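You operate a simulated robot arm through the tools that you are given. There is no shell and no other tool. Be economical: measure what you need, move in short steps, check, and stop when the job is done.

You run a simulated robot arm. Do the job below in one go: nothing can be reset, and whatever is moved stays where it is left.

TASK
Let the air off the tested tank, free it and stand it on the mat that the screen calls for.
Fine: GOOD goes on the good mat, LEAK on the rework mat, in its middle and lined up with it; shut the vent again.

The check looks at the end state, three seconds after you hand in, the way a careful person would. Anything else that was tipped, shoved, dropped, spilled or broken makes it a failure.

THE ROBOT
A 7-joint arm with a fingered hand on a trunk, on a base that drives. Base frame: it is fixed to the floor where the robot stands at the start and does not move with it; the origin is under the middle of the robot, x ahead of it, y to its left, z up; the surface under the hand at the start is at about z = 808. Readings come in mm, degrees, newtons and seconds.
With the tool pointing down near the work surface it reaches from about 220 to 760 mm from the robot's upright axis, wherever it stands. Its first joint turns from -166.0 to 166.0 degrees. Places, roughly: blue test key [800, -200, 1100]; blue valve [800, 100, 1100]; green clamp arm [600, 400, 900]; grey valve [800, 0, 1100]; leak screen [800, 0, 1300]; leak tester [700, 100, 1100]; pressure knob [800, 200, 1100]. Payload 4 kg.
Tool frame: the origin (TCP) lies between the finger pads and is the grasp point; the fingertips stand 28 mm ahead of it; z points along the fingers, y is the line along which they close. The gripper opens to 168 mm. The gripper's body begins 79 mm behind the TCP. The gripper is a hand of 4 fingers: y runs from the thumb to the fingers, the wrist lies at [0, 0, -249] in the tool frame.
Orientation is told as [roll, pitch, yaw] about the base's x, y, z axes, in that order, counted from this pose: with the fingers straight down and closing along the base's y, the tool's x points along the base's -x, its y along +y and its z along -z.

THE INTERFACE
- The arm moves only by the tool servo_tool. Its arguments are lists of equal length, an entry for each row: "delta_pos": the shift along the base's x, y, z in units of 250 mm (1.0 is 250 mm), a list of three; "delta_rot": the turn, a rotation vector about the base's x, y, z in units of 180 degrees (1.0 is 180 degrees), a list of three. In form: {"delta_pos": [[dx, dy, dz], ...], "delta_rot": [[rx, ry, rz], ...]}. A call has 1 to 10 rows; each row is the pose to reach, as a shift and turn from the pose commanded when the call began. A call with a number of a shift or a turn outside -1 to 1 is refused whole. Rows are played at 5 a second. More than 50 mm and 8.6 degrees between two rows, and nothing of the call is played. Where a pose cannot be reached the arm comes as near as it can. A force on the tool above 90 N (or 10 N above the force at the start of the call, whichever is more), or a blocked arm, ends the call early, and 0.2 s more pass. In this call time passes only in rows, and 0.2 s behind the last. The reply holds the time, the measured pose of the TCP, the force on the tool along the base axes, the opening and the grip force, in the units named above and with some noise, with the torque about the TCP (base axes, N m) and any sound that the robot's microphone picked up.
- Cameras (640 x 400 px; columns grow to the right, rows downward): "scene" is now at [25.1, 168.6, 1510.3]; the picture's right is [0.06, -1.00, 0.00], its down [-0.66, -0.04, -0.75] and it looks along [0.75, 0.05, -0.66] (base axes); focal length 223 px, centre (320, 200). "wrist" rides on the gripper at [60, -60, -110] in the tool frame; the picture's right is [0.71, 0.71, 0.00], its down [-0.56, 0.56, -0.61] and it looks along [-0.43, 0.43, 0.79] (tool axes); focal length 265 px, centre (320, 200). There is no depth. A picture from a camera that has moved, and an enlarged one, comes with that camera's place and axes in the base frame and with its lens.
- grab_frame(camera): a new picture of that camera. No time passes.
- lift_body(by): slides the trunk up (or, below 0, down) by that many mm; the arm and the scene camera ride with it, the base frame stays. It gives what a move gives, with no picture.
- steer(legs): drives the robot by 1 to 6 legs, each [ahead, turn to the left] in mm and degrees, along the robot's own axes; the way and the turn of a leg run together, so that a leg with both is an arc; at most 1500 mm and 180 degrees a leg. The arm and the cameras ride along, it lands a little off, and it stops where it bumps. It gives what a move gives.
- curl_fingers(finger1, finger2, finger3, thumb_bend): sets how far each is bent, from 0 (flat) to 100 (curled in); at 30 the hand is open as for a grip, at 70 the pads meet at the TCP. One left out holds its place. A second passes; each finger stops where it meets its share of the squeeze, and holds until it gets a number again. It is the only way to open and close the hand. It gives what a move gives, with no picture; readings hold the bend of each and the force on the fingers (four entries, about 0 where the hand has none), thumb and palm.
- aim_head(pan, tilt): turns the head with the scene camera to pan (to the left, within 155 degrees either way) and tilt (down, from -29 to 69), counted from straight ahead of the robot. It gives what a move gives.
- zoom(camera, box): a new picture of the part [left, top, right, bottom] of that camera's present view, enlarged. No time passes.
- close_job(): hands the job in; it is judged then, once.

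Work in short steps. Places have to be worked out from the pictures, the camera data and where the tool is seen: move nearer, look again, correct. Check each grasp and each placing, and mend what went wrong. You have 120 turns and 82 pictures in all, those below and enlarged ones among them. Open the gripper and draw the arm clear of the work before you hand the job in, unless the task says otherwise; then end with one line.

The tools are called after "Emit:" as a command line: name --argument value ..., lists and objects as JSON in quotes. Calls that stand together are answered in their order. servo_tool: Moves the arm, as the interface text tells. Its arguments: {"type":"object","properties":{"delta_pos":{"type":"array"},"delta_rot":{"type":"array"}},"required":["delta_pos","delta_rot"]} The other tools are called the same way: lift_body (by) slides the trunk up or down; curl_fingers (finger1, finger2, finger3, thumb_bend) moves the fingers one by one; steer (legs) drives the base; aim_head (pan, tilt) turns the head that bears the scene camera; grab_frame (camera) takes a picture; zoom (camera, box) takes an enlarged picture of a part of a camera's view; close_job () hands the job in.

At the start:

```text
clock: 0.0
tool_pos: [443.1, -112.2, 999.1]
tool_rot: [0.1, 0.0, 0.0]
wrist_force: [0.6, -0.3, 0.2]
ft_torque: [-0.02, 0.01, -0.02]
width: 167.9
grasp_force: 0.0
shape: jaw
bend: [30.0, 30.0, 30.0, 30.0]
finger forces: [0.0, 0.0, 0.0, 0.0, 0.0, 0.0]
trunk travel left (down, up): [-525.0, 65.0]
robot x, y, heading: [1.9, -0.1, -0.0]
head pan, tilt: [3.6, 41.5]
```

scene: 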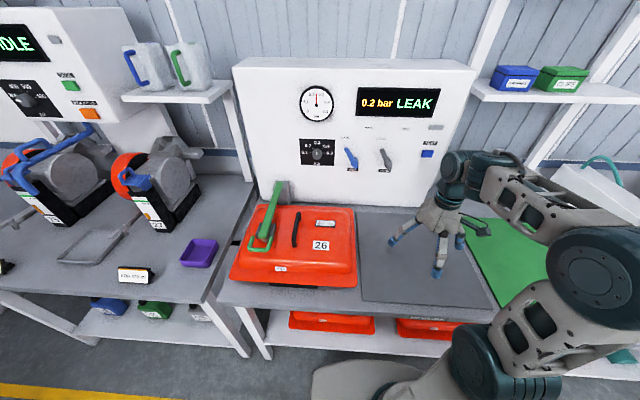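
wrist: 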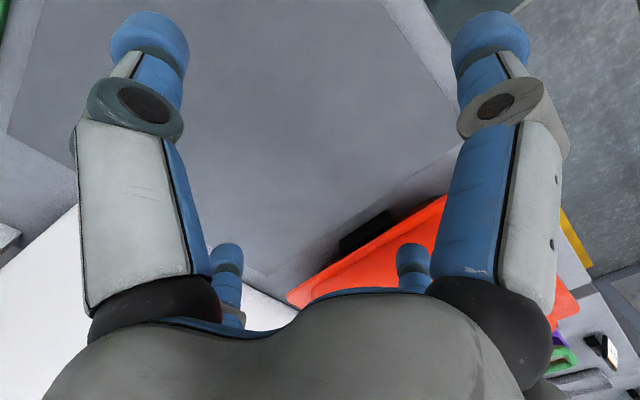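

The screen reads LEAK at 0.2 bar; I zoom on the panel labels and on the tank with its clamp.

Emit:
zoom --camera "scene" --box '[280, 70, 470, 190]'

Emit:
zoom --camera "scene" --box '[215, 170, 375, 300]'

Emit:
aim_head --pan -35 --tilt 45

Emit:
grab_frame --camera "scene"

```text
3.33 times, centred on (375, 130) of scene
camera zoom: at [25.1, 168.6, 1510.3], right [0.06, -1.0, 0.0], down [-0.66, -0.04, -0.75], along [0.75, 0.05, -0.66], focal length 743 px, centre (137, 433)
```

zoom: 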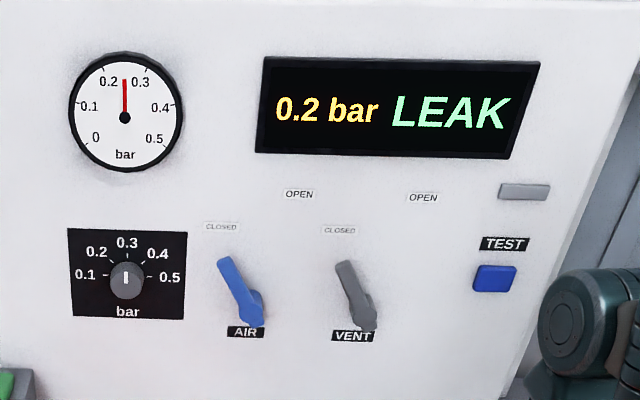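

```text
3.08 times, centred on (295, 235) of scene
camera zoom: at [25.1, 168.6, 1510.3], right [0.06, -1.0, 0.0], down [-0.66, -0.04, -0.75], along [0.75, 0.05, -0.66], focal length 686 px, centre (397, 92)
```

zoom: 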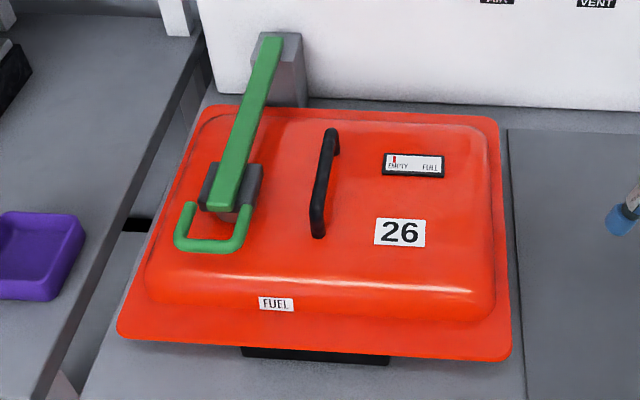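

```text
clock: 1.1
tool_pos: [443.2, -110.9, 999.5]
tool_rot: [0.0, 0.1, 0.0]
wrist_force: [-1.2, -1.2, -0.3]
ft_torque: [0.0, -0.03, -0.02]
width: 167.8
grasp_force: 0.0
shape: jaw
bend: [30.0, 30.0, 30.0, 30.0]
finger forces: [0.0, 0.0, 0.0, 0.0, 0.1, 0.0]
trunk travel left (down, up): [-525.0, 65.0]
robot x, y, heading: [-1.9, -0.8, 0.1]
head pan, tilt: [-35.0, 45.0]
```

```text
77 pictures are left
camera scene: at [8.0, 116.7, 1505.3], right [-0.57, -0.82, 0.0], down [-0.58, 0.41, -0.71], along [0.58, -0.41, -0.71], focal length 223 px, centre (320, 200)
```

scene: 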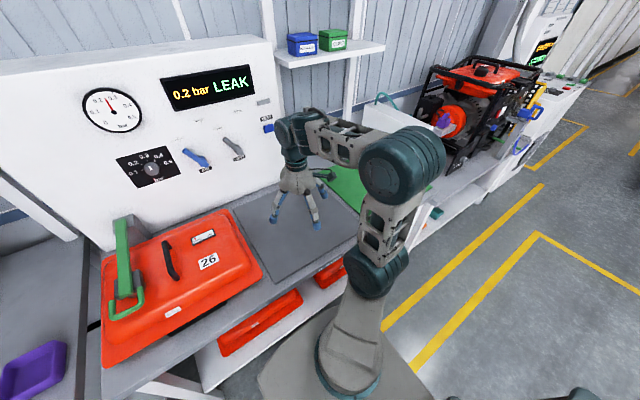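

VENT is the grey lever (lever now points up-left to CLOSED). I check labels on the mats and the rest of the bench.

Emit:
aim_head --pan -20 --tilt 60

Emit:
grab_frame --camera "scene"

Emit:
zoom --camera "scene" --box '[240, 100, 480, 250]'

```text
clock: 1.8
tool_pos: [442.3, -110.7, 998.9]
tool_rot: [0.0, 0.0, 0.0]
wrist_force: [-0.4, 0.1, -0.3]
ft_torque: [-0.01, 0.0, 0.06]
width: 168.0
grasp_force: 0.1
shape: jaw
bend: [30.0, 30.0, 30.0, 30.0]
finger forces: [0.0, 0.0, 0.1, 0.0, 0.1, 0.1]
trunk travel left (down, up): [-525.0, 65.0]
robot x, y, heading: [-2.2, 2.0, -0.2]
head pan, tilt: [-20.0, 60.0]
```

```text
76 pictures are left
camera scene: at [4.0, 140.4, 1485.8], right [-0.34, -0.94, 0.0], down [-0.81, 0.3, -0.5], along [0.47, -0.17, -0.87], focal length 223 px, centre (320, 200)
```

scene: 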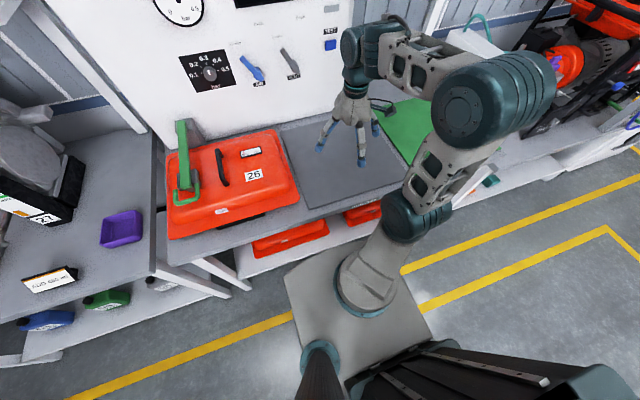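

```text
2.67 times, centred on (360, 175) of scene
camera zoom: at [4.0, 140.4, 1485.8], right [-0.34, -0.94, 0.0], down [-0.81, 0.3, -0.5], along [0.47, -0.17, -0.87], focal length 595 px, centre (213, 267)
```

zoom: 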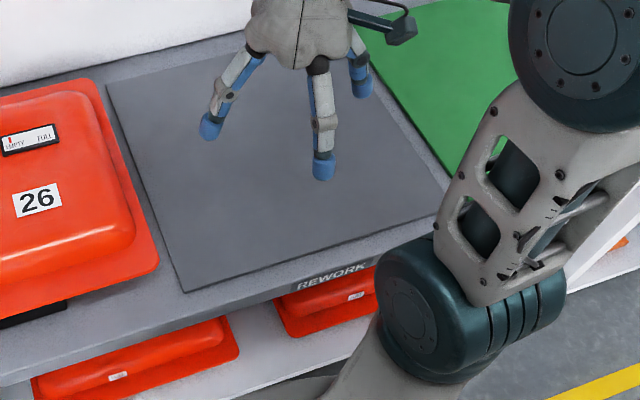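

The grey mat is REWORK, which is where tank 26 must go. I turn the hand to point at the panel, in front of the vent lever, to look closer with the wrist camera.

Emit:
servo_tool --delta_pos '[[0.05, 0.03, 0.05], [0.1, 0.06, 0.1], [0.15, 0.1, 0.15], [0.2, 0.14, 0.2], [0.25, 0.18, 0.25], [0.3, 0.22, 0.3], [0.35, 0.26, 0.35], [0.4, 0.3, 0.4], [0.45, 0.34, 0.45], [0.48, 0.36, 0.48]]' --delta_rot '[[0, -0.047, 0], [0, -0.094, 0], [0, -0.141, 0], [0, -0.188, 0], [0, -0.235, 0], [0, -0.282, 0], [0, -0.329, 0], [0, -0.376, 0], [0, -0.423, 0], [0, -0.47, 0]]'

Emit:
aim_head --pan -8 --tilt 35

Emit:
grab_frame --camera "wrist"

Emit:
grab_frame --camera "scene"

```text
clock: 4.0
tool_pos: [562.2, -21.1, 1120.8]
tool_rot: [0.0, -84.6, 0.1]
wrist_force: [0.2, 0.0, 0.4]
ft_torque: [0.01, 0.0, -0.01]
width: 167.8
grasp_force: 0.2
shape: jaw
bend: [30.0, 30.0, 30.0, 30.0]
finger forces: [0.0, 0.2, 0.0, 0.0, 0.0, 0.1]
trunk travel left (down, up): [-525.0, 65.0]
robot x, y, heading: [0.8, -0.7, -0.0]
head pan, tilt: [-20.0, 60.0]
```

```text
clock: 4.9
tool_pos: [562.4, -21.2, 1119.6]
tool_rot: [0.1, -84.6, 0.0]
wrist_force: [-0.4, -0.4, 0.4]
ft_torque: [0.0, -0.02, -0.02]
width: 168.2
grasp_force: 0.1
shape: jaw
bend: [30.0, 30.0, 30.0, 30.0]
finger forces: [0.0, 0.1, 0.0, 0.0, 0.0, 0.1]
trunk travel left (down, up): [-525.0, 65.0]
robot x, y, heading: [2.2, -2.2, 0.1]
head pan, tilt: [-8.0, 35.0]
```

```text
74 pictures are left
camera wrist: at [447.6, -81.2, 1069.9], right [-0.07, 0.71, -0.7], down [-0.56, 0.56, 0.61], along [0.83, 0.43, 0.36], focal length 265 px, centre (320, 200)
```

wrist: 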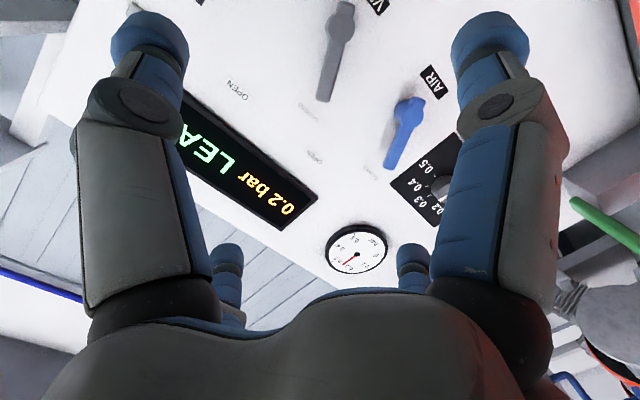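

```text
73 pictures are left
camera scene: at [28.5, 151.0, 1520.0], right [-0.14, -0.99, 0.0], down [-0.57, 0.08, -0.82], along [0.81, -0.11, -0.57], focal length 223 px, centre (320, 200)
```

scene: 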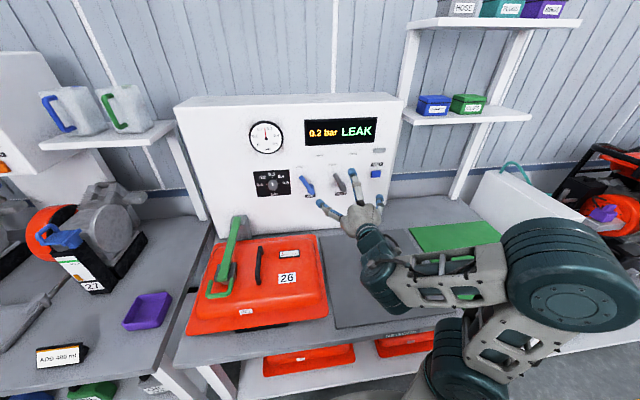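

Vent lever pivot is about (785,-51,1032), its tip about (775,-11,1106), leaning left at CLOSED. I close the fingers into a point and approach left of the lever to push it right.

Emit:
curl_fingers --finger1 68 --finger2 68 --finger3 68 --thumb_bend 68

Emit:
servo_tool --delta_pos '[[0.1, 0.06, -0.02], [0.2, 0.12, -0.05], [0.3, 0.18, -0.07], [0.4, 0.244, -0.1], [0.5, 0.244, -0.1]]' --delta_rot '[[0, -0.01, 0], [0, -0.02, 0], [0, -0.03, 0], [0, -0.03, 0], [0, -0.03, 0]]'

Emit:
grab_frame --camera "wrist"

Emit:
zoom --camera "scene" --box '[240, 100, 440, 225]'

```text
clock: 5.9
tool_pos: [562.0, -21.0, 1120.2]
tool_rot: [0.0, -84.6, 0.1]
wrist_force: [-0.9, -0.3, -0.1]
ft_torque: [0.05, 0.0, -0.03]
width: 4.4
grasp_force: 0.2
shape: fingers
bend: [68.0, 68.0, 68.0, 68.0]
finger forces: [0.0, 0.0, 0.0, 0.0, 0.1, 0.1]
trunk travel left (down, up): [-525.0, 65.0]
robot x, y, heading: [-2.4, -0.1, 0.1]
head pan, tilt: [-8.0, 35.0]
```

```text
clock: 7.1
tool_pos: [687.6, 40.3, 1090.5]
tool_rot: [95.5, -90.0, -95.6]
wrist_force: [1.5, -0.3, 0.5]
ft_torque: [0.04, -0.02, 0.0]
width: 4.4
grasp_force: 0.0
shape: fingers
bend: [68.0, 68.0, 68.0, 68.0]
finger forces: [0.1, 0.0, 0.0, 0.0, 0.1, 0.1]
trunk travel left (down, up): [-525.0, 65.0]
robot x, y, heading: [1.3, 1.9, -0.2]
head pan, tilt: [-8.0, 35.0]
```

```text
72 pictures are left
camera wrist: at [579.0, -19.9, 1031.2], right [0.0, 0.71, -0.71], down [-0.61, 0.56, 0.56], along [0.79, 0.43, 0.43], focal length 265 px, centre (320, 200)
```

wrist: 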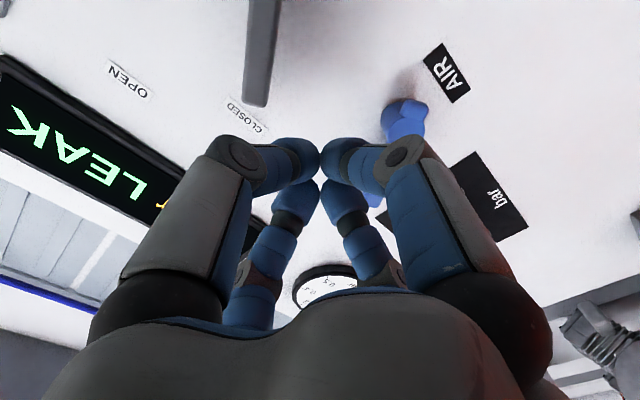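

```text
3.20 times, centred on (340, 162) of scene
camera zoom: at [28.8, 151.3, 1520.0], right [-0.14, -0.99, 0.0], down [-0.57, 0.08, -0.82], along [0.81, -0.11, -0.57], focal length 714 px, centre (256, 320)
```

zoom: 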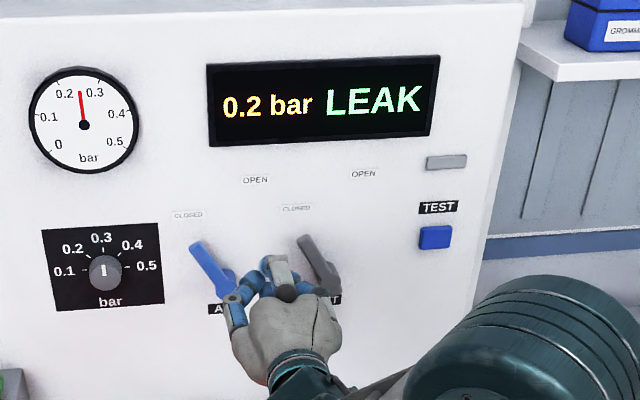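

Tip at about (775,-11,1107) is confirmed. I advance to x≈742, and then push slowly in -y.

Emit:
servo_tool --delta_pos '[[0.1, 0, 0], [0.2, 0, 0], [0.22, 0, 0]]' --delta_rot '[[0, 0, 0], [0, 0, 0], [0, 0, 0]]'

Emit:
grab_frame --camera "wrist"

```text
clock: 7.9
tool_pos: [743.9, 41.1, 1094.0]
tool_rot: [-145.9, -90.0, 146.0]
wrist_force: [0.2, -0.1, 0.3]
ft_torque: [0.01, -0.04, -0.01]
width: 4.4
grasp_force: 0.0
shape: fingers
bend: [68.0, 68.0, 68.0, 68.0]
finger forces: [0.1, 0.1, 0.0, 0.0, 0.0, 0.0]
trunk travel left (down, up): [-525.0, 65.0]
robot x, y, heading: [1.2, -2.2, -0.1]
head pan, tilt: [-8.0, 35.0]
```

```text
70 pictures are left
camera wrist: at [633.8, -19.2, 1033.1], right [0.0, 0.71, -0.71], down [-0.61, 0.56, 0.56], along [0.79, 0.43, 0.43], focal length 265 px, centre (320, 200)
```

wrist: 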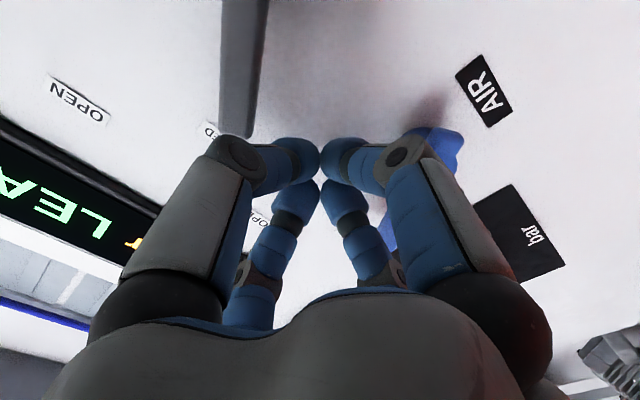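

Clear so far. I push in -y in small steps to swing the lever.

Emit:
servo_tool --delta_pos '[[0.03, -0.06, 0], [0.04, -0.12, 0], [0.04, -0.18, 0], [0.04, -0.23, 0.01], [0.04, -0.28, 0.02], [0.04, -0.33, 0.02], [0.04, -0.38, 0.02], [0.04, -0.43, 0.01]]' --delta_rot '[[0, 0, 0], [0, 0, 0], [0, 0, 0], [0, 0, 0], [0, 0, 0], [0, 0, 0], [0, 0, 0], [0, 0, 0]]'

Emit:
grab_frame --camera "wrist"

Emit:
zoom --camera "scene" --box '[240, 100, 440, 225]'

```text
clock: 9.7
tool_pos: [751.4, -48.9, 1102.0]
tool_rot: [148.2, -89.5, -146.8]
wrist_force: [-10.2, 39.8, 10.3]
ft_torque: [0.53, 0.0, 0.31]
width: 0.0
grasp_force: 26.9
shape: fingers
bend: [68.0, 68.0, 67.0, 73.0]
finger forces: [29.7, 0.0, 0.0, 0.0, 22.4, 0.0]
trunk travel left (down, up): [-525.0, 65.0]
robot x, y, heading: [-1.5, 1.0, 0.6]
head pan, tilt: [-8.0, 35.0]
```

```text
69 pictures are left
camera wrist: at [644.3, -111.0, 1040.0], right [-0.01, 0.71, -0.7], down [-0.63, 0.54, 0.56], along [0.77, 0.45, 0.44], focal length 265 px, centre (320, 200)
```

wrist: 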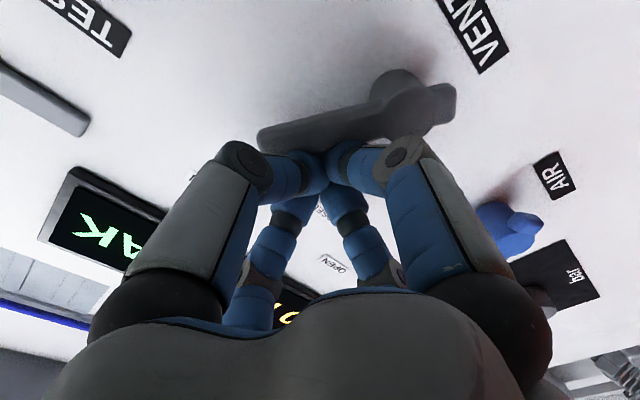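

```text
3.20 times, centred on (340, 162) of scene
camera zoom: at [24.4, 157.7, 1519.6], right [-0.13, -0.99, 0.0], down [-0.57, 0.07, -0.82], along [0.81, -0.11, -0.57], focal length 714 px, centre (256, 320)
```

zoom: 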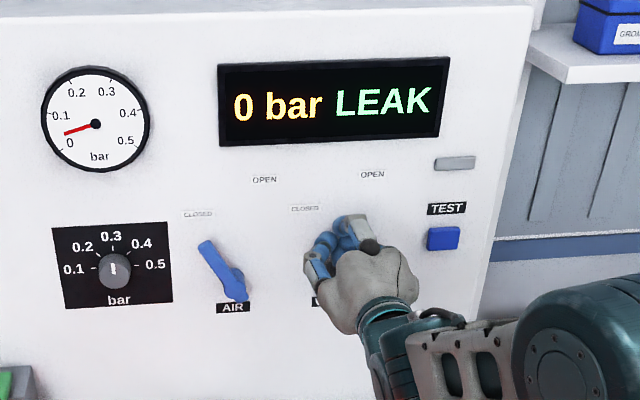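

The vent is open and the pressure is falling to 0 bar. I back off, retract and check the gauge.

Emit:
servo_tool --delta_pos '[[0, 0.1, 0], [-0.15, 0.12, 0], [-0.3, 0.12, 0], [-0.3, 0.0, -0.02], [-0.3, -0.15, -0.04], [-0.3, -0.24, -0.04]]' --delta_rot '[[0, 0, 0], [0, 0, 0], [0, 0, 0], [0, 0, 0], [0, 0, 0], [0, 0, 0]]'

Emit:
grab_frame --camera "wrist"

Emit:
zoom --camera "scene" --box '[240, 100, 440, 225]'

```text
clock: 11.1
tool_pos: [679.3, -127.9, 1087.3]
tool_rot: [178.5, -90.0, -178.5]
wrist_force: [-0.1, 0.2, 0.3]
ft_torque: [-0.01, -0.02, 0.01]
width: 4.0
grasp_force: 0.1
shape: fingers
bend: [68.0, 68.0, 68.0, 68.0]
finger forces: [0.0, 0.1, 0.1, 0.1, 0.0, 0.0]
trunk travel left (down, up): [-525.0, 65.0]
robot x, y, heading: [-1.2, -0.3, 0.4]
head pan, tilt: [-8.0, 35.0]
```

```text
67 pictures are left
camera wrist: at [570.6, -188.3, 1026.7], right [0.0, 0.71, -0.71], down [-0.61, 0.56, 0.56], along [0.79, 0.43, 0.43], focal length 265 px, centre (320, 200)
```

wrist: 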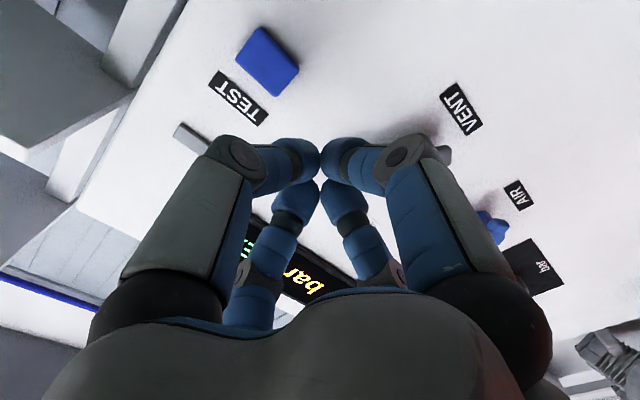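

```text
3.20 times, centred on (340, 162) of scene
camera zoom: at [28.4, 150.9, 1520.1], right [-0.14, -0.99, 0.0], down [-0.57, 0.08, -0.82], along [0.81, -0.11, -0.57], focal length 714 px, centre (256, 320)
```

zoom: 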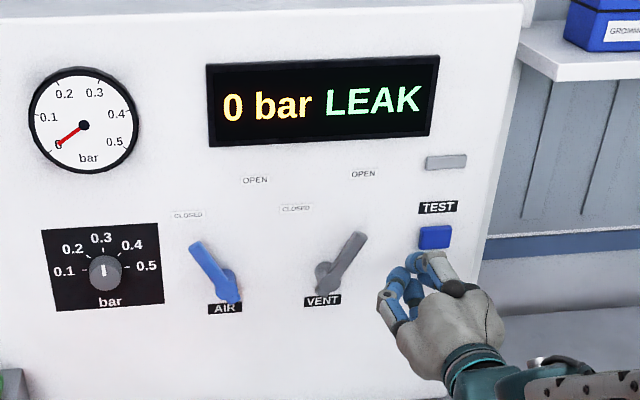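

Gauge is at 0 and the vent shows OPEN. I go in on the right side of the lever (clear of TEST key at y≈-189) and push it back to CLOSED.

Emit:
servo_tool --delta_pos '[[0.13, 0.01, 0.0], [0.26, 0.01, 0.0], [0.29, 0.02, 0.0], [0.29, 0.08, 0.0], [0.29, 0.14, 0.02], [0.29, 0.2, 0.03], [0.29, 0.25, 0.03], [0.29, 0.3, 0.03], [0.29, 0.34, 0.03]]' --delta_rot '[[0, 0, 0], [0, 0, 0], [0, 0, 0], [0, 0, 0], [0, 0, 0], [0, 0, 0], [0, 0, 0], [0, 0, 0], [0, 0, 0]]'

Emit:
grab_frame --camera "wrist"

```text
clock: 13.1
tool_pos: [750.4, -48.4, 1096.8]
tool_rot: [-96.1, -89.9, 95.7]
wrist_force: [-6.1, -15.0, 2.1]
ft_torque: [-0.2, 0.02, -0.08]
width: 4.5
grasp_force: 10.1
shape: fingers
bend: [68.0, 71.0, 67.0, 68.0]
finger forces: [10.1, 10.0, 0.0, 0.0, 0.0, 0.0]
trunk travel left (down, up): [-525.0, 65.0]
robot x, y, heading: [-1.4, -1.0, -0.3]
head pan, tilt: [-8.0, 35.0]
```

```text
65 pictures are left
camera wrist: at [640.7, -107.6, 1035.9], right [0.01, 0.71, -0.71], down [-0.61, 0.56, 0.56], along [0.79, 0.43, 0.43], focal length 265 px, centre (320, 200)
```

wrist: 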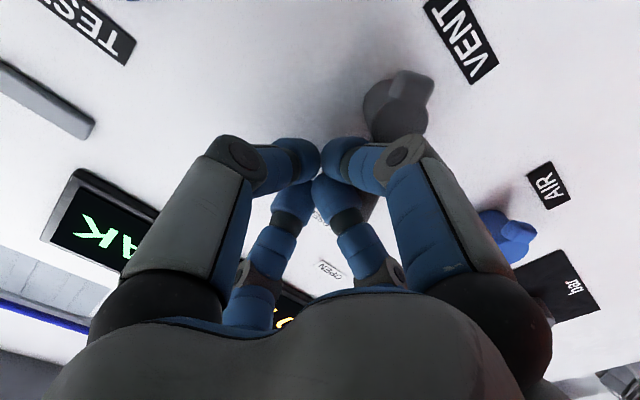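

The lever seems swung back; I back off and retract to verify.

Emit:
servo_tool --delta_pos '[[0, 0.02, 0], [0, -0.08, 0], [-0.15, -0.1, 0], [-0.3, -0.1, 0], [-0.45, -0.1, 0], [-0.6, -0.1, 0]]' --delta_rot '[[0, 0, 0], [0, 0, 0], [0, 0, 0], [0, 0, 0], [0, 0, 0], [0, 0, 0]]'

Emit:
zoom --camera "scene" --box '[240, 100, 440, 225]'

Emit:
grab_frame --camera "wrist"

```text
clock: 14.5
tool_pos: [599.0, -67.6, 1094.4]
tool_rot: [113.9, -90.0, -113.9]
wrist_force: [0.2, 0.6, 0.6]
ft_torque: [-0.03, 0.02, -0.02]
width: 4.0
grasp_force: 0.1
shape: fingers
bend: [68.0, 68.0, 68.0, 68.0]
finger forces: [0.0, 0.1, 0.0, 0.1, 0.1, 0.0]
trunk travel left (down, up): [-525.0, 65.0]
robot x, y, heading: [-0.7, -0.1, 0.3]
head pan, tilt: [-8.0, 35.0]
```

```text
3.20 times, centred on (340, 162) of scene
camera zoom: at [28.0, 150.4, 1520.2], right [-0.14, -0.99, 0.0], down [-0.57, 0.08, -0.82], along [0.81, -0.11, -0.57], focal length 714 px, centre (256, 320)
```

zoom: 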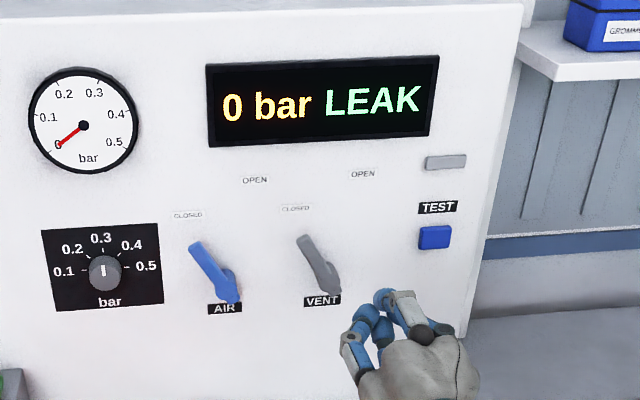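

```text
63 pictures are left
camera wrist: at [490.2, -127.2, 1034.2], right [0.0, 0.71, -0.71], down [-0.61, 0.56, 0.56], along [0.79, 0.43, 0.43], focal length 265 px, centre (320, 200)
```

wrist: 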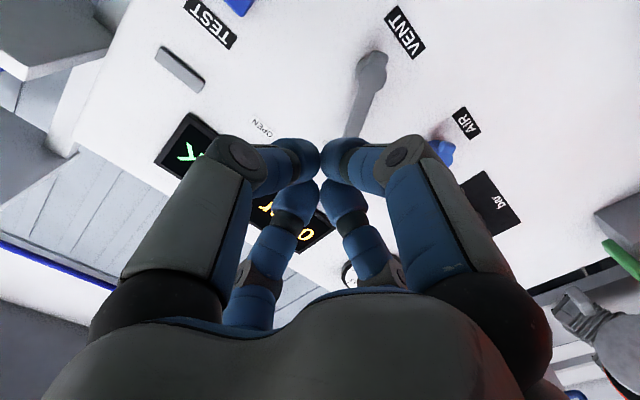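

Vent is closed again with 0 bar. Next is the clamp: I swing the hand round to pointing down, above the clamp's loop near (440,388,930), for a closer look.

Emit:
servo_tool --delta_pos '[[-0.06, 0.1, 0.02], [-0.12, 0.2, 0.04], [-0.18, 0.3, 0.06], [-0.24, 0.4, 0.08], [-0.3, 0.5, 0.1], [-0.36, 0.6, 0.12], [-0.42, 0.7, 0.14], [-0.48, 0.8, 0.16], [-0.54, 0.9, 0.18], [-0.58, 1.0, 0.2]]' --delta_rot '[[0, 0.047, 0], [0, 0.094, 0], [0, 0.141, 0], [0, 0.188, 0], [0, 0.235, 0], [0, 0.282, 0], [0, 0.329, 0], [0, 0.376, 0], [0, 0.423, 0], [0, 0.47, 0]]'

Emit:
aim_head --pan 15 --tilt 55

Emit:
grab_frame --camera "scene"

Emit:
grab_frame --camera "wrist"

```text
clock: 16.9
tool_pos: [442.1, 317.2, 1149.6]
tool_rot: [4.0, -12.6, 22.5]
wrist_force: [0.7, -2.9, 1.5]
ft_torque: [0.2, 0.03, 0.03]
width: 3.9
grasp_force: 0.1
shape: fingers
bend: [68.0, 68.0, 68.0, 68.0]
finger forces: [0.1, 0.0, 0.1, 0.1, 0.0, 0.0]
out of reach, approached as far as the arm can: row 9, 10
trunk travel left (down, up): [-525.0, 65.0]
robot x, y, heading: [3.5, -0.9, -0.1]
head pan, tilt: [-8.0, 35.0]
stopped in row 10: the arm was blocked; the commanded pose is now the measured one
```

```text
clock: 17.8
tool_pos: [439.6, 326.7, 1146.7]
tool_rot: [3.5, -12.3, 22.7]
wrist_force: [0.3, -0.4, -0.3]
ft_torque: [-0.02, 0.0, 0.02]
width: 4.0
grasp_force: 0.0
shape: fingers
bend: [68.0, 68.0, 68.0, 68.0]
finger forces: [0.1, 0.0, 0.0, 0.0, 0.0, 0.0]
trunk travel left (down, up): [-525.0, 65.0]
robot x, y, heading: [2.4, 2.3, 0.2]
head pan, tilt: [15.0, 55.0]
```

```text
62 pictures are left
camera scene: at [10.5, 182.7, 1491.8], right [0.26, -0.97, 0.0], down [-0.79, -0.21, -0.57], along [0.55, 0.15, -0.82], focal length 223 px, centre (320, 200)
```

scene: 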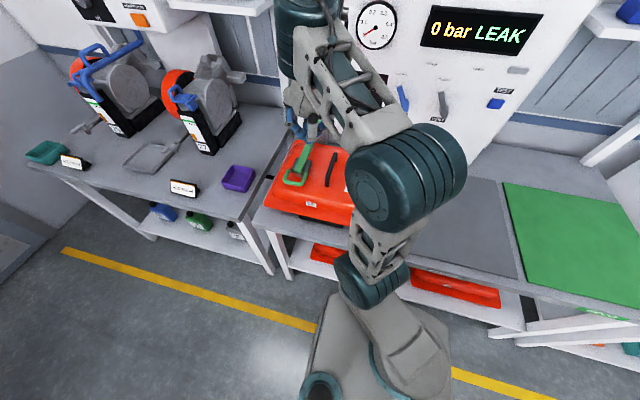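

```text
61 pictures are left
camera wrist: at [391.3, 234.1, 1236.1], right [-0.92, 0.38, -0.11], down [0.17, 0.64, 0.75], along [0.35, 0.67, -0.65], focal length 265 px, centre (320, 200)
```

wrist: 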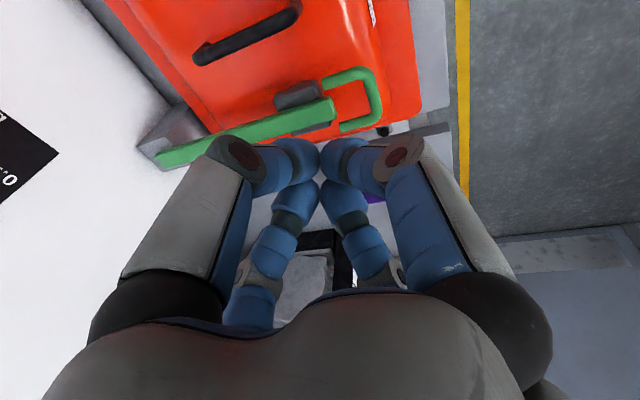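

The clamp loop's front bar sits near (424,381,948), the arm end at (469,376,961), hinge near x≈755. I straighten the yaw and tilt the hand for a low, near-horizontal look at loop clearance.

Emit:
servo_tool --delta_pos '[[-0.1, 0, -0.1], [-0.2, 0, -0.2], [-0.3, -0.02, -0.3], [-0.34, -0.02, -0.4]]' --delta_rot '[[-0.005, 0, -0.035], [-0.01, 0, -0.07], [-0.015, 0.0, -0.105], [-0.019, 0.004, -0.13]]'

Emit:
servo_tool --delta_pos '[[0, 0, -0.02], [0, 0, -0.04], [0, 0, -0.06], [0, 0, -0.08], [0, 0, -0.1], [0, 0, -0.12]]' --delta_rot '[[0, -0.045, 0], [0, -0.09, 0], [0, -0.135, 0], [0, -0.18, 0], [0, -0.225, 0], [0, -0.265, 0]]'

Emit:
grab_frame --camera "wrist"

Emit:
grab_frame --camera "scene"

```text
clock: 18.8
tool_pos: [353.9, 320.3, 1045.8]
tool_rot: [0.4, -10.9, 0.1]
wrist_force: [0.0, 0.0, -0.3]
ft_torque: [0.03, -0.02, 0.01]
width: 4.0
grasp_force: 0.2
shape: fingers
bend: [68.0, 68.0, 68.0, 68.0]
finger forces: [0.0, 0.0, 0.1, 0.1, 0.0, 0.0]
trunk travel left (down, up): [-525.0, 65.0]
robot x, y, heading: [-2.0, -0.4, 0.3]
head pan, tilt: [15.0, 55.0]
```

```text
clock: 20.2
tool_pos: [352.3, 321.1, 1018.6]
tool_rot: [0.3, -58.9, -0.2]
wrist_force: [-0.6, 0.3, -0.1]
ft_torque: [-0.01, -0.01, -0.03]
width: 4.3
grasp_force: 0.0
shape: fingers
bend: [68.0, 68.0, 68.0, 68.0]
finger forces: [0.0, 0.1, 0.1, 0.1, 0.0, 0.0]
out of reach, approached as far as the arm can: row 5
trunk travel left (down, up): [-525.0, 65.0]
robot x, y, heading: [1.4, 2.9, 0.2]
head pan, tilt: [15.0, 55.0]
```

```text
60 pictures are left
camera wrist: at [228.7, 261.1, 1022.6], right [-0.37, 0.71, -0.6], down [-0.24, 0.56, 0.8], along [0.9, 0.44, -0.03], focal length 265 px, centre (320, 200)
```

wrist: 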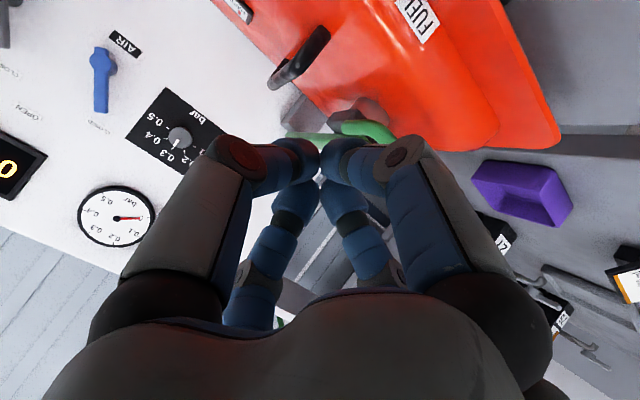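

```text
59 pictures are left
camera scene: at [8.0, 182.5, 1491.8], right [0.26, -0.97, 0.0], down [-0.79, -0.21, -0.57], along [0.56, 0.15, -0.82], focal length 223 px, centre (320, 200)
```

scene: 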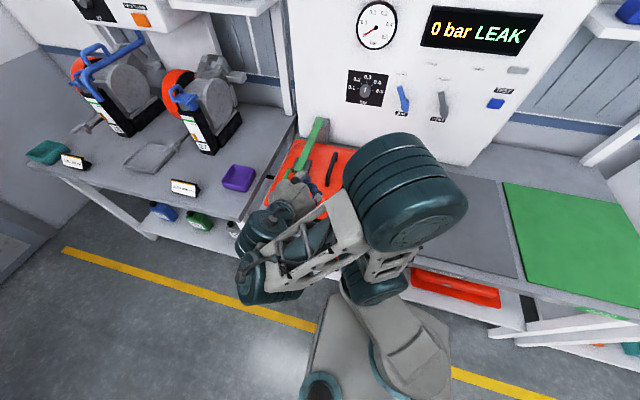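

I zoom the wrist view on the loop to judge its clearance above the tank.

Emit:
zoom --camera "wrist" --box '[250, 20, 450, 145]'

```text
3.20 times, centred on (350, 82) of wrist
camera zoom: at [228.7, 261.1, 1022.6], right [-0.37, 0.71, -0.6], down [-0.24, 0.56, 0.8], along [0.9, 0.44, -0.03], focal length 849 px, centre (224, 576)
```

zoom: 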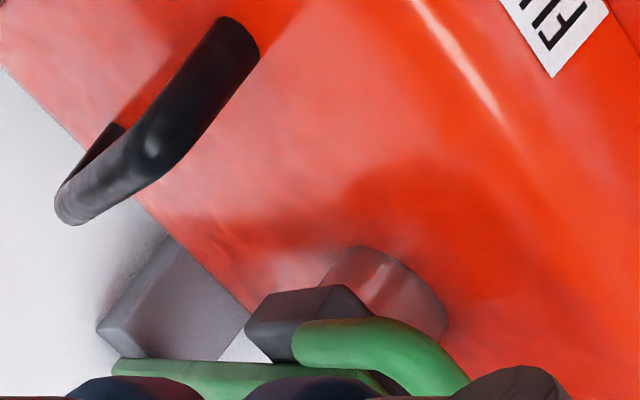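

The loop is ~50 mm above the tank top (top ≈890). I lower the closed hand in front of the loop, nearly horizontal, to go under its front bar.

Emit:
servo_tool --delta_pos '[[0.0, 0.08, -0.13], [0.0, 0.16, -0.26], [0.0, 0.24, -0.38]]' --delta_rot '[[0, -0.039, 0], [0, -0.078, 0], [0, -0.117, 0]]'

Emit:
grab_frame --camera "wrist"

```text
clock: 21.0
tool_pos: [354.3, 383.4, 919.7]
tool_rot: [0.6, -79.7, -0.3]
wrist_force: [-0.9, 0.0, -0.3]
ft_torque: [-0.01, 0.03, -0.01]
width: 4.2
grasp_force: 0.1
shape: fingers
bend: [68.0, 68.0, 68.0, 68.0]
finger forces: [0.0, 0.1, 0.0, 0.0, 0.0, 0.1]
trunk travel left (down, up): [-525.0, 65.0]
robot x, y, heading: [0.9, 0.3, 0.1]
head pan, tilt: [15.0, 55.0]
```

```text
57 pictures are left
camera wrist: at [236.5, 323.5, 879.0], right [-0.13, 0.71, -0.69], down [-0.51, 0.55, 0.66], along [0.85, 0.44, 0.29], focal length 265 px, centre (320, 200)
```

wrist: 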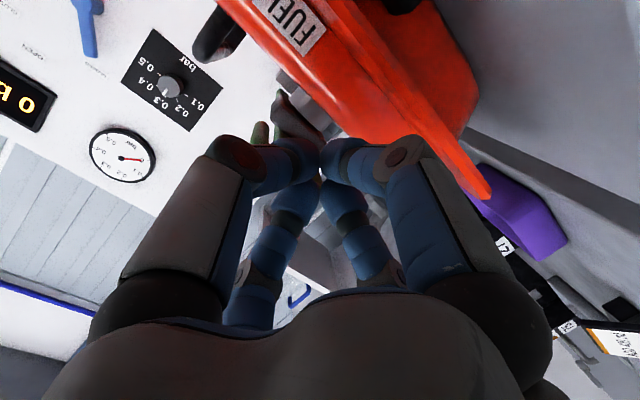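

Flange z≈848 and tank top edge ≈888, so there is room. I slide the fingers under the bar.

Emit:
servo_tool --delta_pos '[[0.1, 0, 0], [0.2, 0, 0], [0.26, 0, 0]]' --delta_rot '[[0, 0, 0], [0, 0, 0], [0, 0, 0]]'

Emit:
grab_frame --camera "wrist"

Emit:
zoom --camera "scene" --box '[230, 110, 390, 210]'

```text
clock: 21.8
tool_pos: [419.6, 382.3, 922.2]
tool_rot: [0.0, -79.7, 0.2]
wrist_force: [-3.1, -0.1, -3.0]
ft_torque: [-0.03, -0.12, 0.02]
width: 3.9
grasp_force: 2.2
shape: fingers
bend: [68.0, 67.0, 70.0, 68.0]
finger forces: [0.2, 0.0, 3.3, 0.1, 0.1, 0.0]
trunk travel left (down, up): [-525.0, 65.0]
robot x, y, heading: [2.5, -0.9, 0.1]
head pan, tilt: [15.0, 55.0]
```

```text
56 pictures are left
camera wrist: at [301.7, 321.2, 880.6], right [-0.13, 0.71, -0.7], down [-0.51, 0.56, 0.66], along [0.85, 0.44, 0.29], focal length 265 px, centre (320, 200)
```

wrist: 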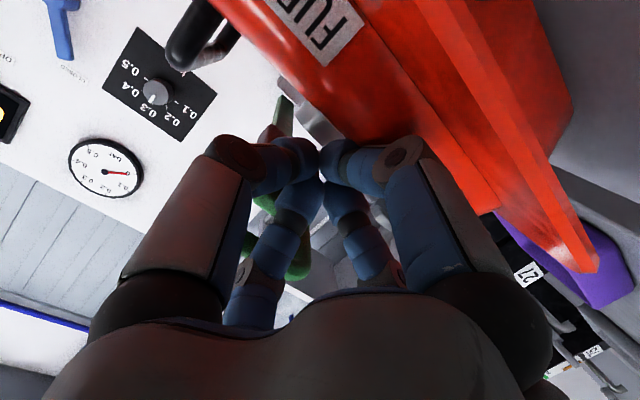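

```text
4.00 times, centred on (310, 160) of scene
camera zoom: at [9.8, 182.5, 1491.8], right [0.26, -0.97, 0.0], down [-0.79, -0.21, -0.57], along [0.55, 0.15, -0.82], focal length 892 px, centre (360, 360)
```

zoom: 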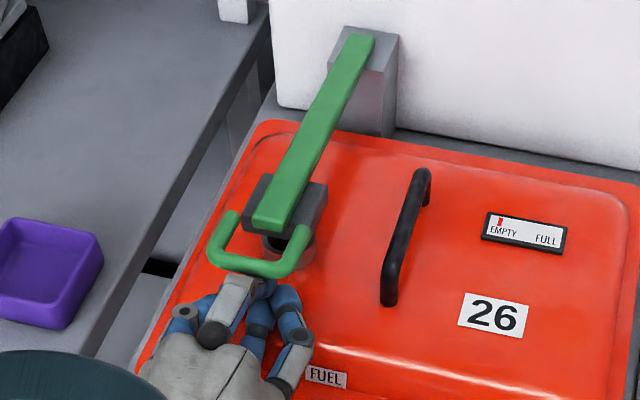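

The fingers are under the bar, contact 3 N. I lift along the arc round the hinge, turning the hand with it.

Emit:
servo_tool --delta_pos '[[0, 0, 0.188], [0.027, 0, 0.374], [0.078, 0, 0.555], [0.155, 0, 0.726], [0.255, 0, 0.886]]' --delta_rot '[[0, -0.0444, 0], [0, -0.0889, 0], [0, -0.1333, 0], [0, -0.1778, 0], [0, -0.2222, 0]]'

Emit:
grab_frame --camera "scene"

```text
clock: 23.0
tool_pos: [383.8, 347.6, 968.3]
tool_rot: [169.5, -89.0, -169.3]
wrist_force: [0.0, 1.2, 0.6]
ft_torque: [0.01, 0.0, 0.0]
width: 3.9
grasp_force: 0.1
shape: fingers
bend: [68.0, 68.0, 68.0, 68.0]
finger forces: [0.0, 0.0, 0.1, 0.0, 0.1, 0.0]
out of reach, approached as far as the arm can: row 1, 2, 3, 4, 5
trunk travel left (down, up): [-525.0, 65.0]
robot x, y, heading: [-2.7, -0.6, 0.4]
head pan, tilt: [15.0, 55.0]
```

```text
54 pictures are left
camera scene: at [10.3, 183.3, 1491.7], right [0.26, -0.97, 0.0], down [-0.79, -0.21, -0.57], along [0.55, 0.15, -0.82], focal length 223 px, centre (320, 200)
```

scene: 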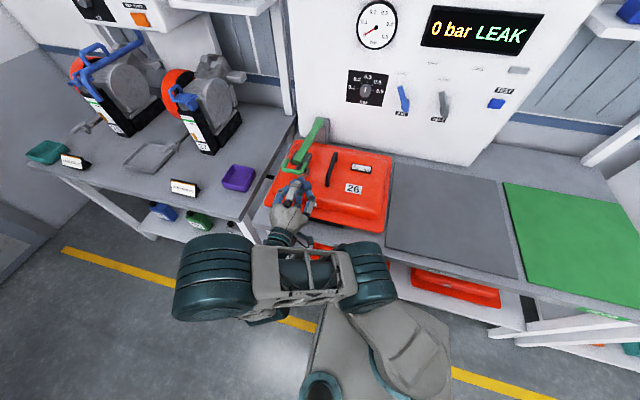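

The pose was out of reach (wrist too close to the trunk) and the hand slipped off harmlessly. I back the robot 130 mm for room.

Emit:
steer --legs '[[-130, 0]]'

Emit:
grab_frame --camera "scene"

```text
clock: 24.3
tool_pos: [251.6, 347.2, 967.8]
tool_rot: [167.8, -88.8, -167.5]
wrist_force: [0.5, 0.3, 0.8]
ft_torque: [0.0, 0.01, 0.01]
width: 4.3
grasp_force: 0.1
shape: fingers
bend: [68.0, 68.0, 68.0, 68.0]
finger forces: [0.1, 0.0, 0.0, 0.0, 0.1, 0.1]
trunk travel left (down, up): [-525.0, 65.0]
robot x, y, heading: [-131.0, -0.0, 0.1]
head pan, tilt: [15.0, 55.0]
```

```text
53 pictures are left
camera scene: at [-121.9, 182.1, 1491.8], right [0.26, -0.97, 0.0], down [-0.79, -0.21, -0.57], along [0.55, 0.15, -0.82], focal length 223 px, centre (320, 200)
```

scene: 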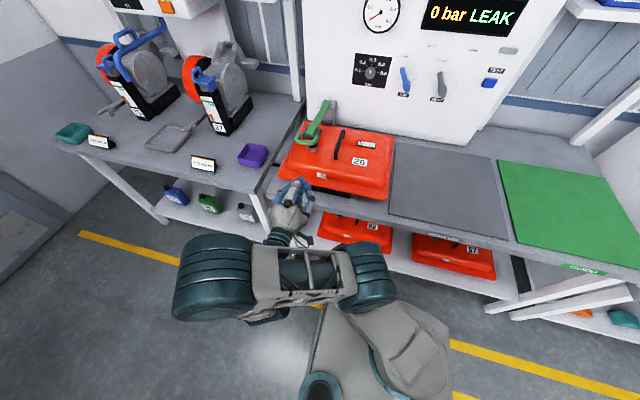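

Good room now. I return to below the bar, with pitch ≈ -80 again.

Emit:
servo_tool --delta_pos '[[0.1, 0.05, -0.06], [0.2, 0.1, -0.12], [0.3, 0.14, -0.18], [0.41, 0.14, -0.19]]' --delta_rot '[[0, 0.02, 0], [0, 0.04, 0], [0, 0.061, 0], [0, 0.061, 0]]'

Emit:
zoom --camera "scene" --box '[230, 80, 410, 205]'

```text
clock: 25.3
tool_pos: [355.2, 382.4, 919.5]
tool_rot: [1.6, -80.2, -1.4]
wrist_force: [-0.2, 0.0, -0.2]
ft_torque: [-0.02, 0.02, 0.01]
width: 3.7
grasp_force: 0.2
shape: fingers
bend: [68.0, 68.0, 68.0, 68.0]
finger forces: [0.0, 0.1, 0.1, 0.0, 0.0, 0.0]
trunk travel left (down, up): [-525.0, 65.0]
robot x, y, heading: [-130.9, -1.9, 0.1]
head pan, tilt: [15.0, 55.0]
```

```text
3.20 times, centred on (320, 142) of scene
camera zoom: at [-121.2, 182.1, 1491.8], right [0.26, -0.97, 0.0], down [-0.79, -0.21, -0.57], along [0.55, 0.15, -0.82], focal length 714 px, centre (320, 384)
```

zoom: 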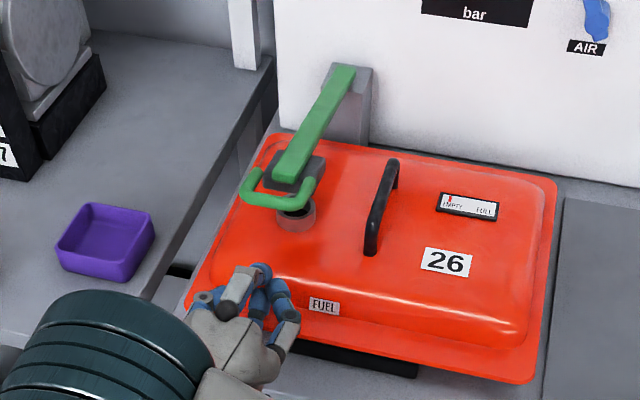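

The clamp arm was actually raised ~9° and stays there, so the bar is now near (428,381,997). I move under it at the new height.

Emit:
servo_tool --delta_pos '[[0, 0, 0.1], [0.06, 0, 0.19], [0.16, 0, 0.19], [0.26, 0, 0.19]]' --delta_rot '[[0, 0, 0], [0, 0, 0], [0, 0, 0], [0, 0, 0]]'

Emit:
zoom --camera "scene" --box '[230, 80, 410, 205]'

```text
clock: 26.3
tool_pos: [419.2, 383.2, 967.0]
tool_rot: [1.4, -80.1, -1.2]
wrist_force: [-2.8, -1.1, -2.6]
ft_torque: [0.02, -0.02, 0.02]
width: 3.8
grasp_force: 0.8
shape: fingers
bend: [68.0, 68.0, 69.0, 68.0]
finger forces: [0.0, 0.1, 2.5, 0.1, 0.0, 0.0]
trunk travel left (down, up): [-525.0, 65.0]
robot x, y, heading: [-133.5, -4.0, 0.1]
head pan, tilt: [15.0, 55.0]
```

```text
3.20 times, centred on (320, 142) of scene
camera zoom: at [-121.5, 182.1, 1491.8], right [0.26, -0.97, 0.0], down [-0.79, -0.21, -0.57], along [0.55, 0.15, -0.82], focal length 714 px, centre (320, 384)
```

zoom: 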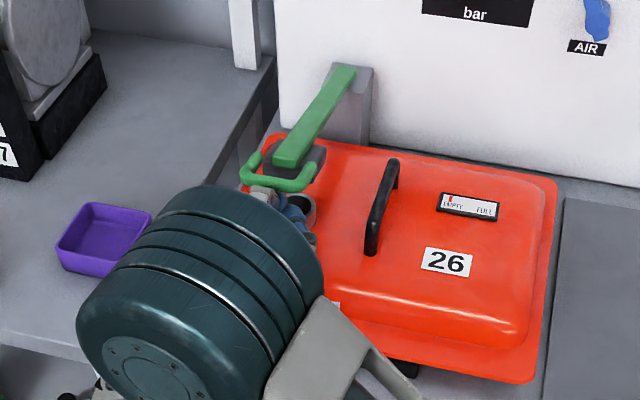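

Contact under the raised bar confirmed (3 N). Now I lift along the arc.

Emit:
servo_tool --delta_pos '[[0.026, 0, 0.186], [0.076, 0, 0.366], [0.152, 0, 0.538], [0.25, 0, 0.697], [0.37, 0, 0.841]]' --delta_rot '[[0, -0.04, 0], [0, -0.08, 0], [0, -0.12, 0], [0, -0.16, 0], [0, -0.2, 0]]'

Emit:
grab_frame --camera "scene"

```text
clock: 27.5
tool_pos: [514.8, 381.7, 1177.3]
tool_rot: [-180.0, -63.8, -179.7]
wrist_force: [0.4, -0.4, 0.0]
ft_torque: [0.02, 0.0, 0.0]
width: 4.0
grasp_force: 0.1
shape: fingers
bend: [68.0, 68.0, 68.0, 68.0]
finger forces: [0.1, 0.1, 0.0, 0.1, 0.1, 0.0]
trunk travel left (down, up): [-525.0, 65.0]
robot x, y, heading: [-131.4, -1.3, 0.1]
head pan, tilt: [15.0, 55.0]
```

```text
50 pictures are left
camera scene: at [-120.8, 182.4, 1491.7], right [0.26, -0.97, 0.0], down [-0.79, -0.21, -0.57], along [0.55, 0.15, -0.82], focal length 223 px, centre (320, 200)
```

scene: 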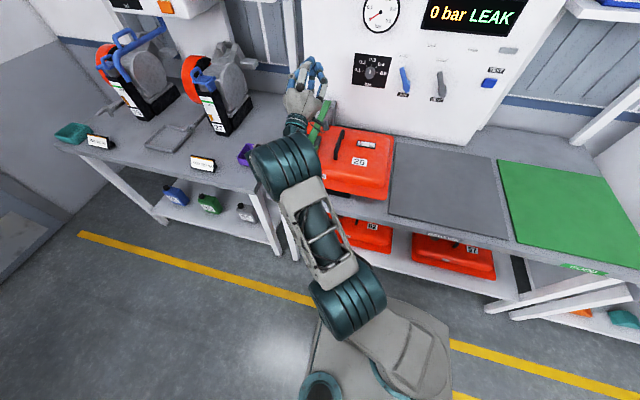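

Pose reached but no force; I check where the clamp arm is.

Emit:
zoom --camera "scene" --box '[260, 40, 400, 140]'

Emit:
grab_frame --camera "wrist"

```text
4.00 times, centred on (330, 90) of scene
camera zoom: at [-120.8, 182.4, 1491.7], right [0.26, -0.97, 0.0], down [-0.79, -0.21, -0.57], along [0.55, 0.15, -0.82], focal length 892 px, centre (280, 640)
```

zoom: 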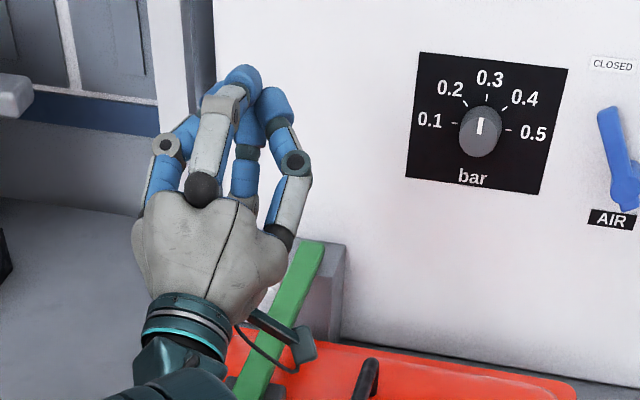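

```text
48 pictures are left
camera wrist: at [443.8, 321.7, 1074.5], right [0.31, 0.71, -0.63], down [-0.8, 0.55, 0.23], along [0.51, 0.44, 0.74], focal length 265 px, centre (320, 200)
```

wrist: 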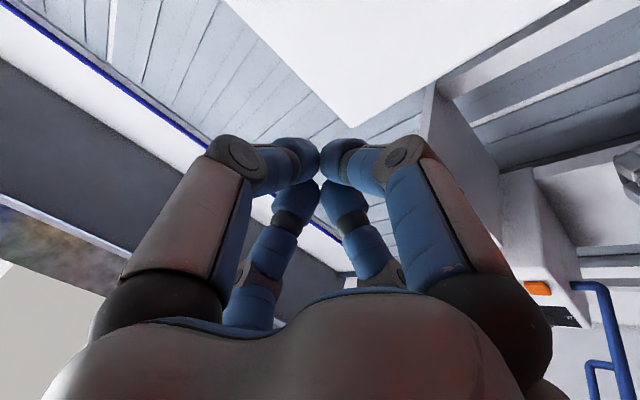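

The clamp slipped off the fingertips. I'll pinch the loop bar instead: retract first, levelling the hand.

Emit:
servo_tool --delta_pos '[[-0.18, 0, 0.02], [-0.36, 0, 0.02], [-0.54, 0, 0], [-0.72, 0, -0.06], [-0.82, 0, -0.12]]' --delta_rot '[[0, 0.0, 0], [0, 0.04, 0], [0, 0.08, 0], [0, 0.12, 0], [0, 0.145, 0]]'

Emit:
zoom --camera "scene" --box '[230, 80, 410, 205]'

```text
clock: 28.7
tool_pos: [308.3, 381.8, 1150.3]
tool_rot: [62.5, -89.7, -62.3]
wrist_force: [0.8, 0.0, -0.3]
ft_torque: [0.04, -0.02, 0.0]
width: 3.7
grasp_force: 0.1
shape: fingers
bend: [68.0, 68.0, 68.0, 68.0]
finger forces: [0.1, 0.0, 0.0, 0.0, 0.1, 0.1]
trunk travel left (down, up): [-525.0, 65.0]
robot x, y, heading: [-130.6, 3.2, 0.1]
head pan, tilt: [15.0, 55.0]
```

```text
3.20 times, centred on (320, 142) of scene
camera zoom: at [-121.7, 181.9, 1491.8], right [0.26, -0.97, 0.0], down [-0.79, -0.21, -0.57], along [0.55, 0.15, -0.82], focal length 714 px, centre (320, 384)
```

zoom: 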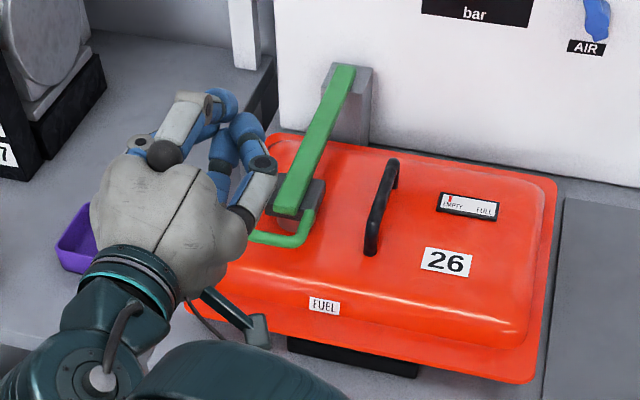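

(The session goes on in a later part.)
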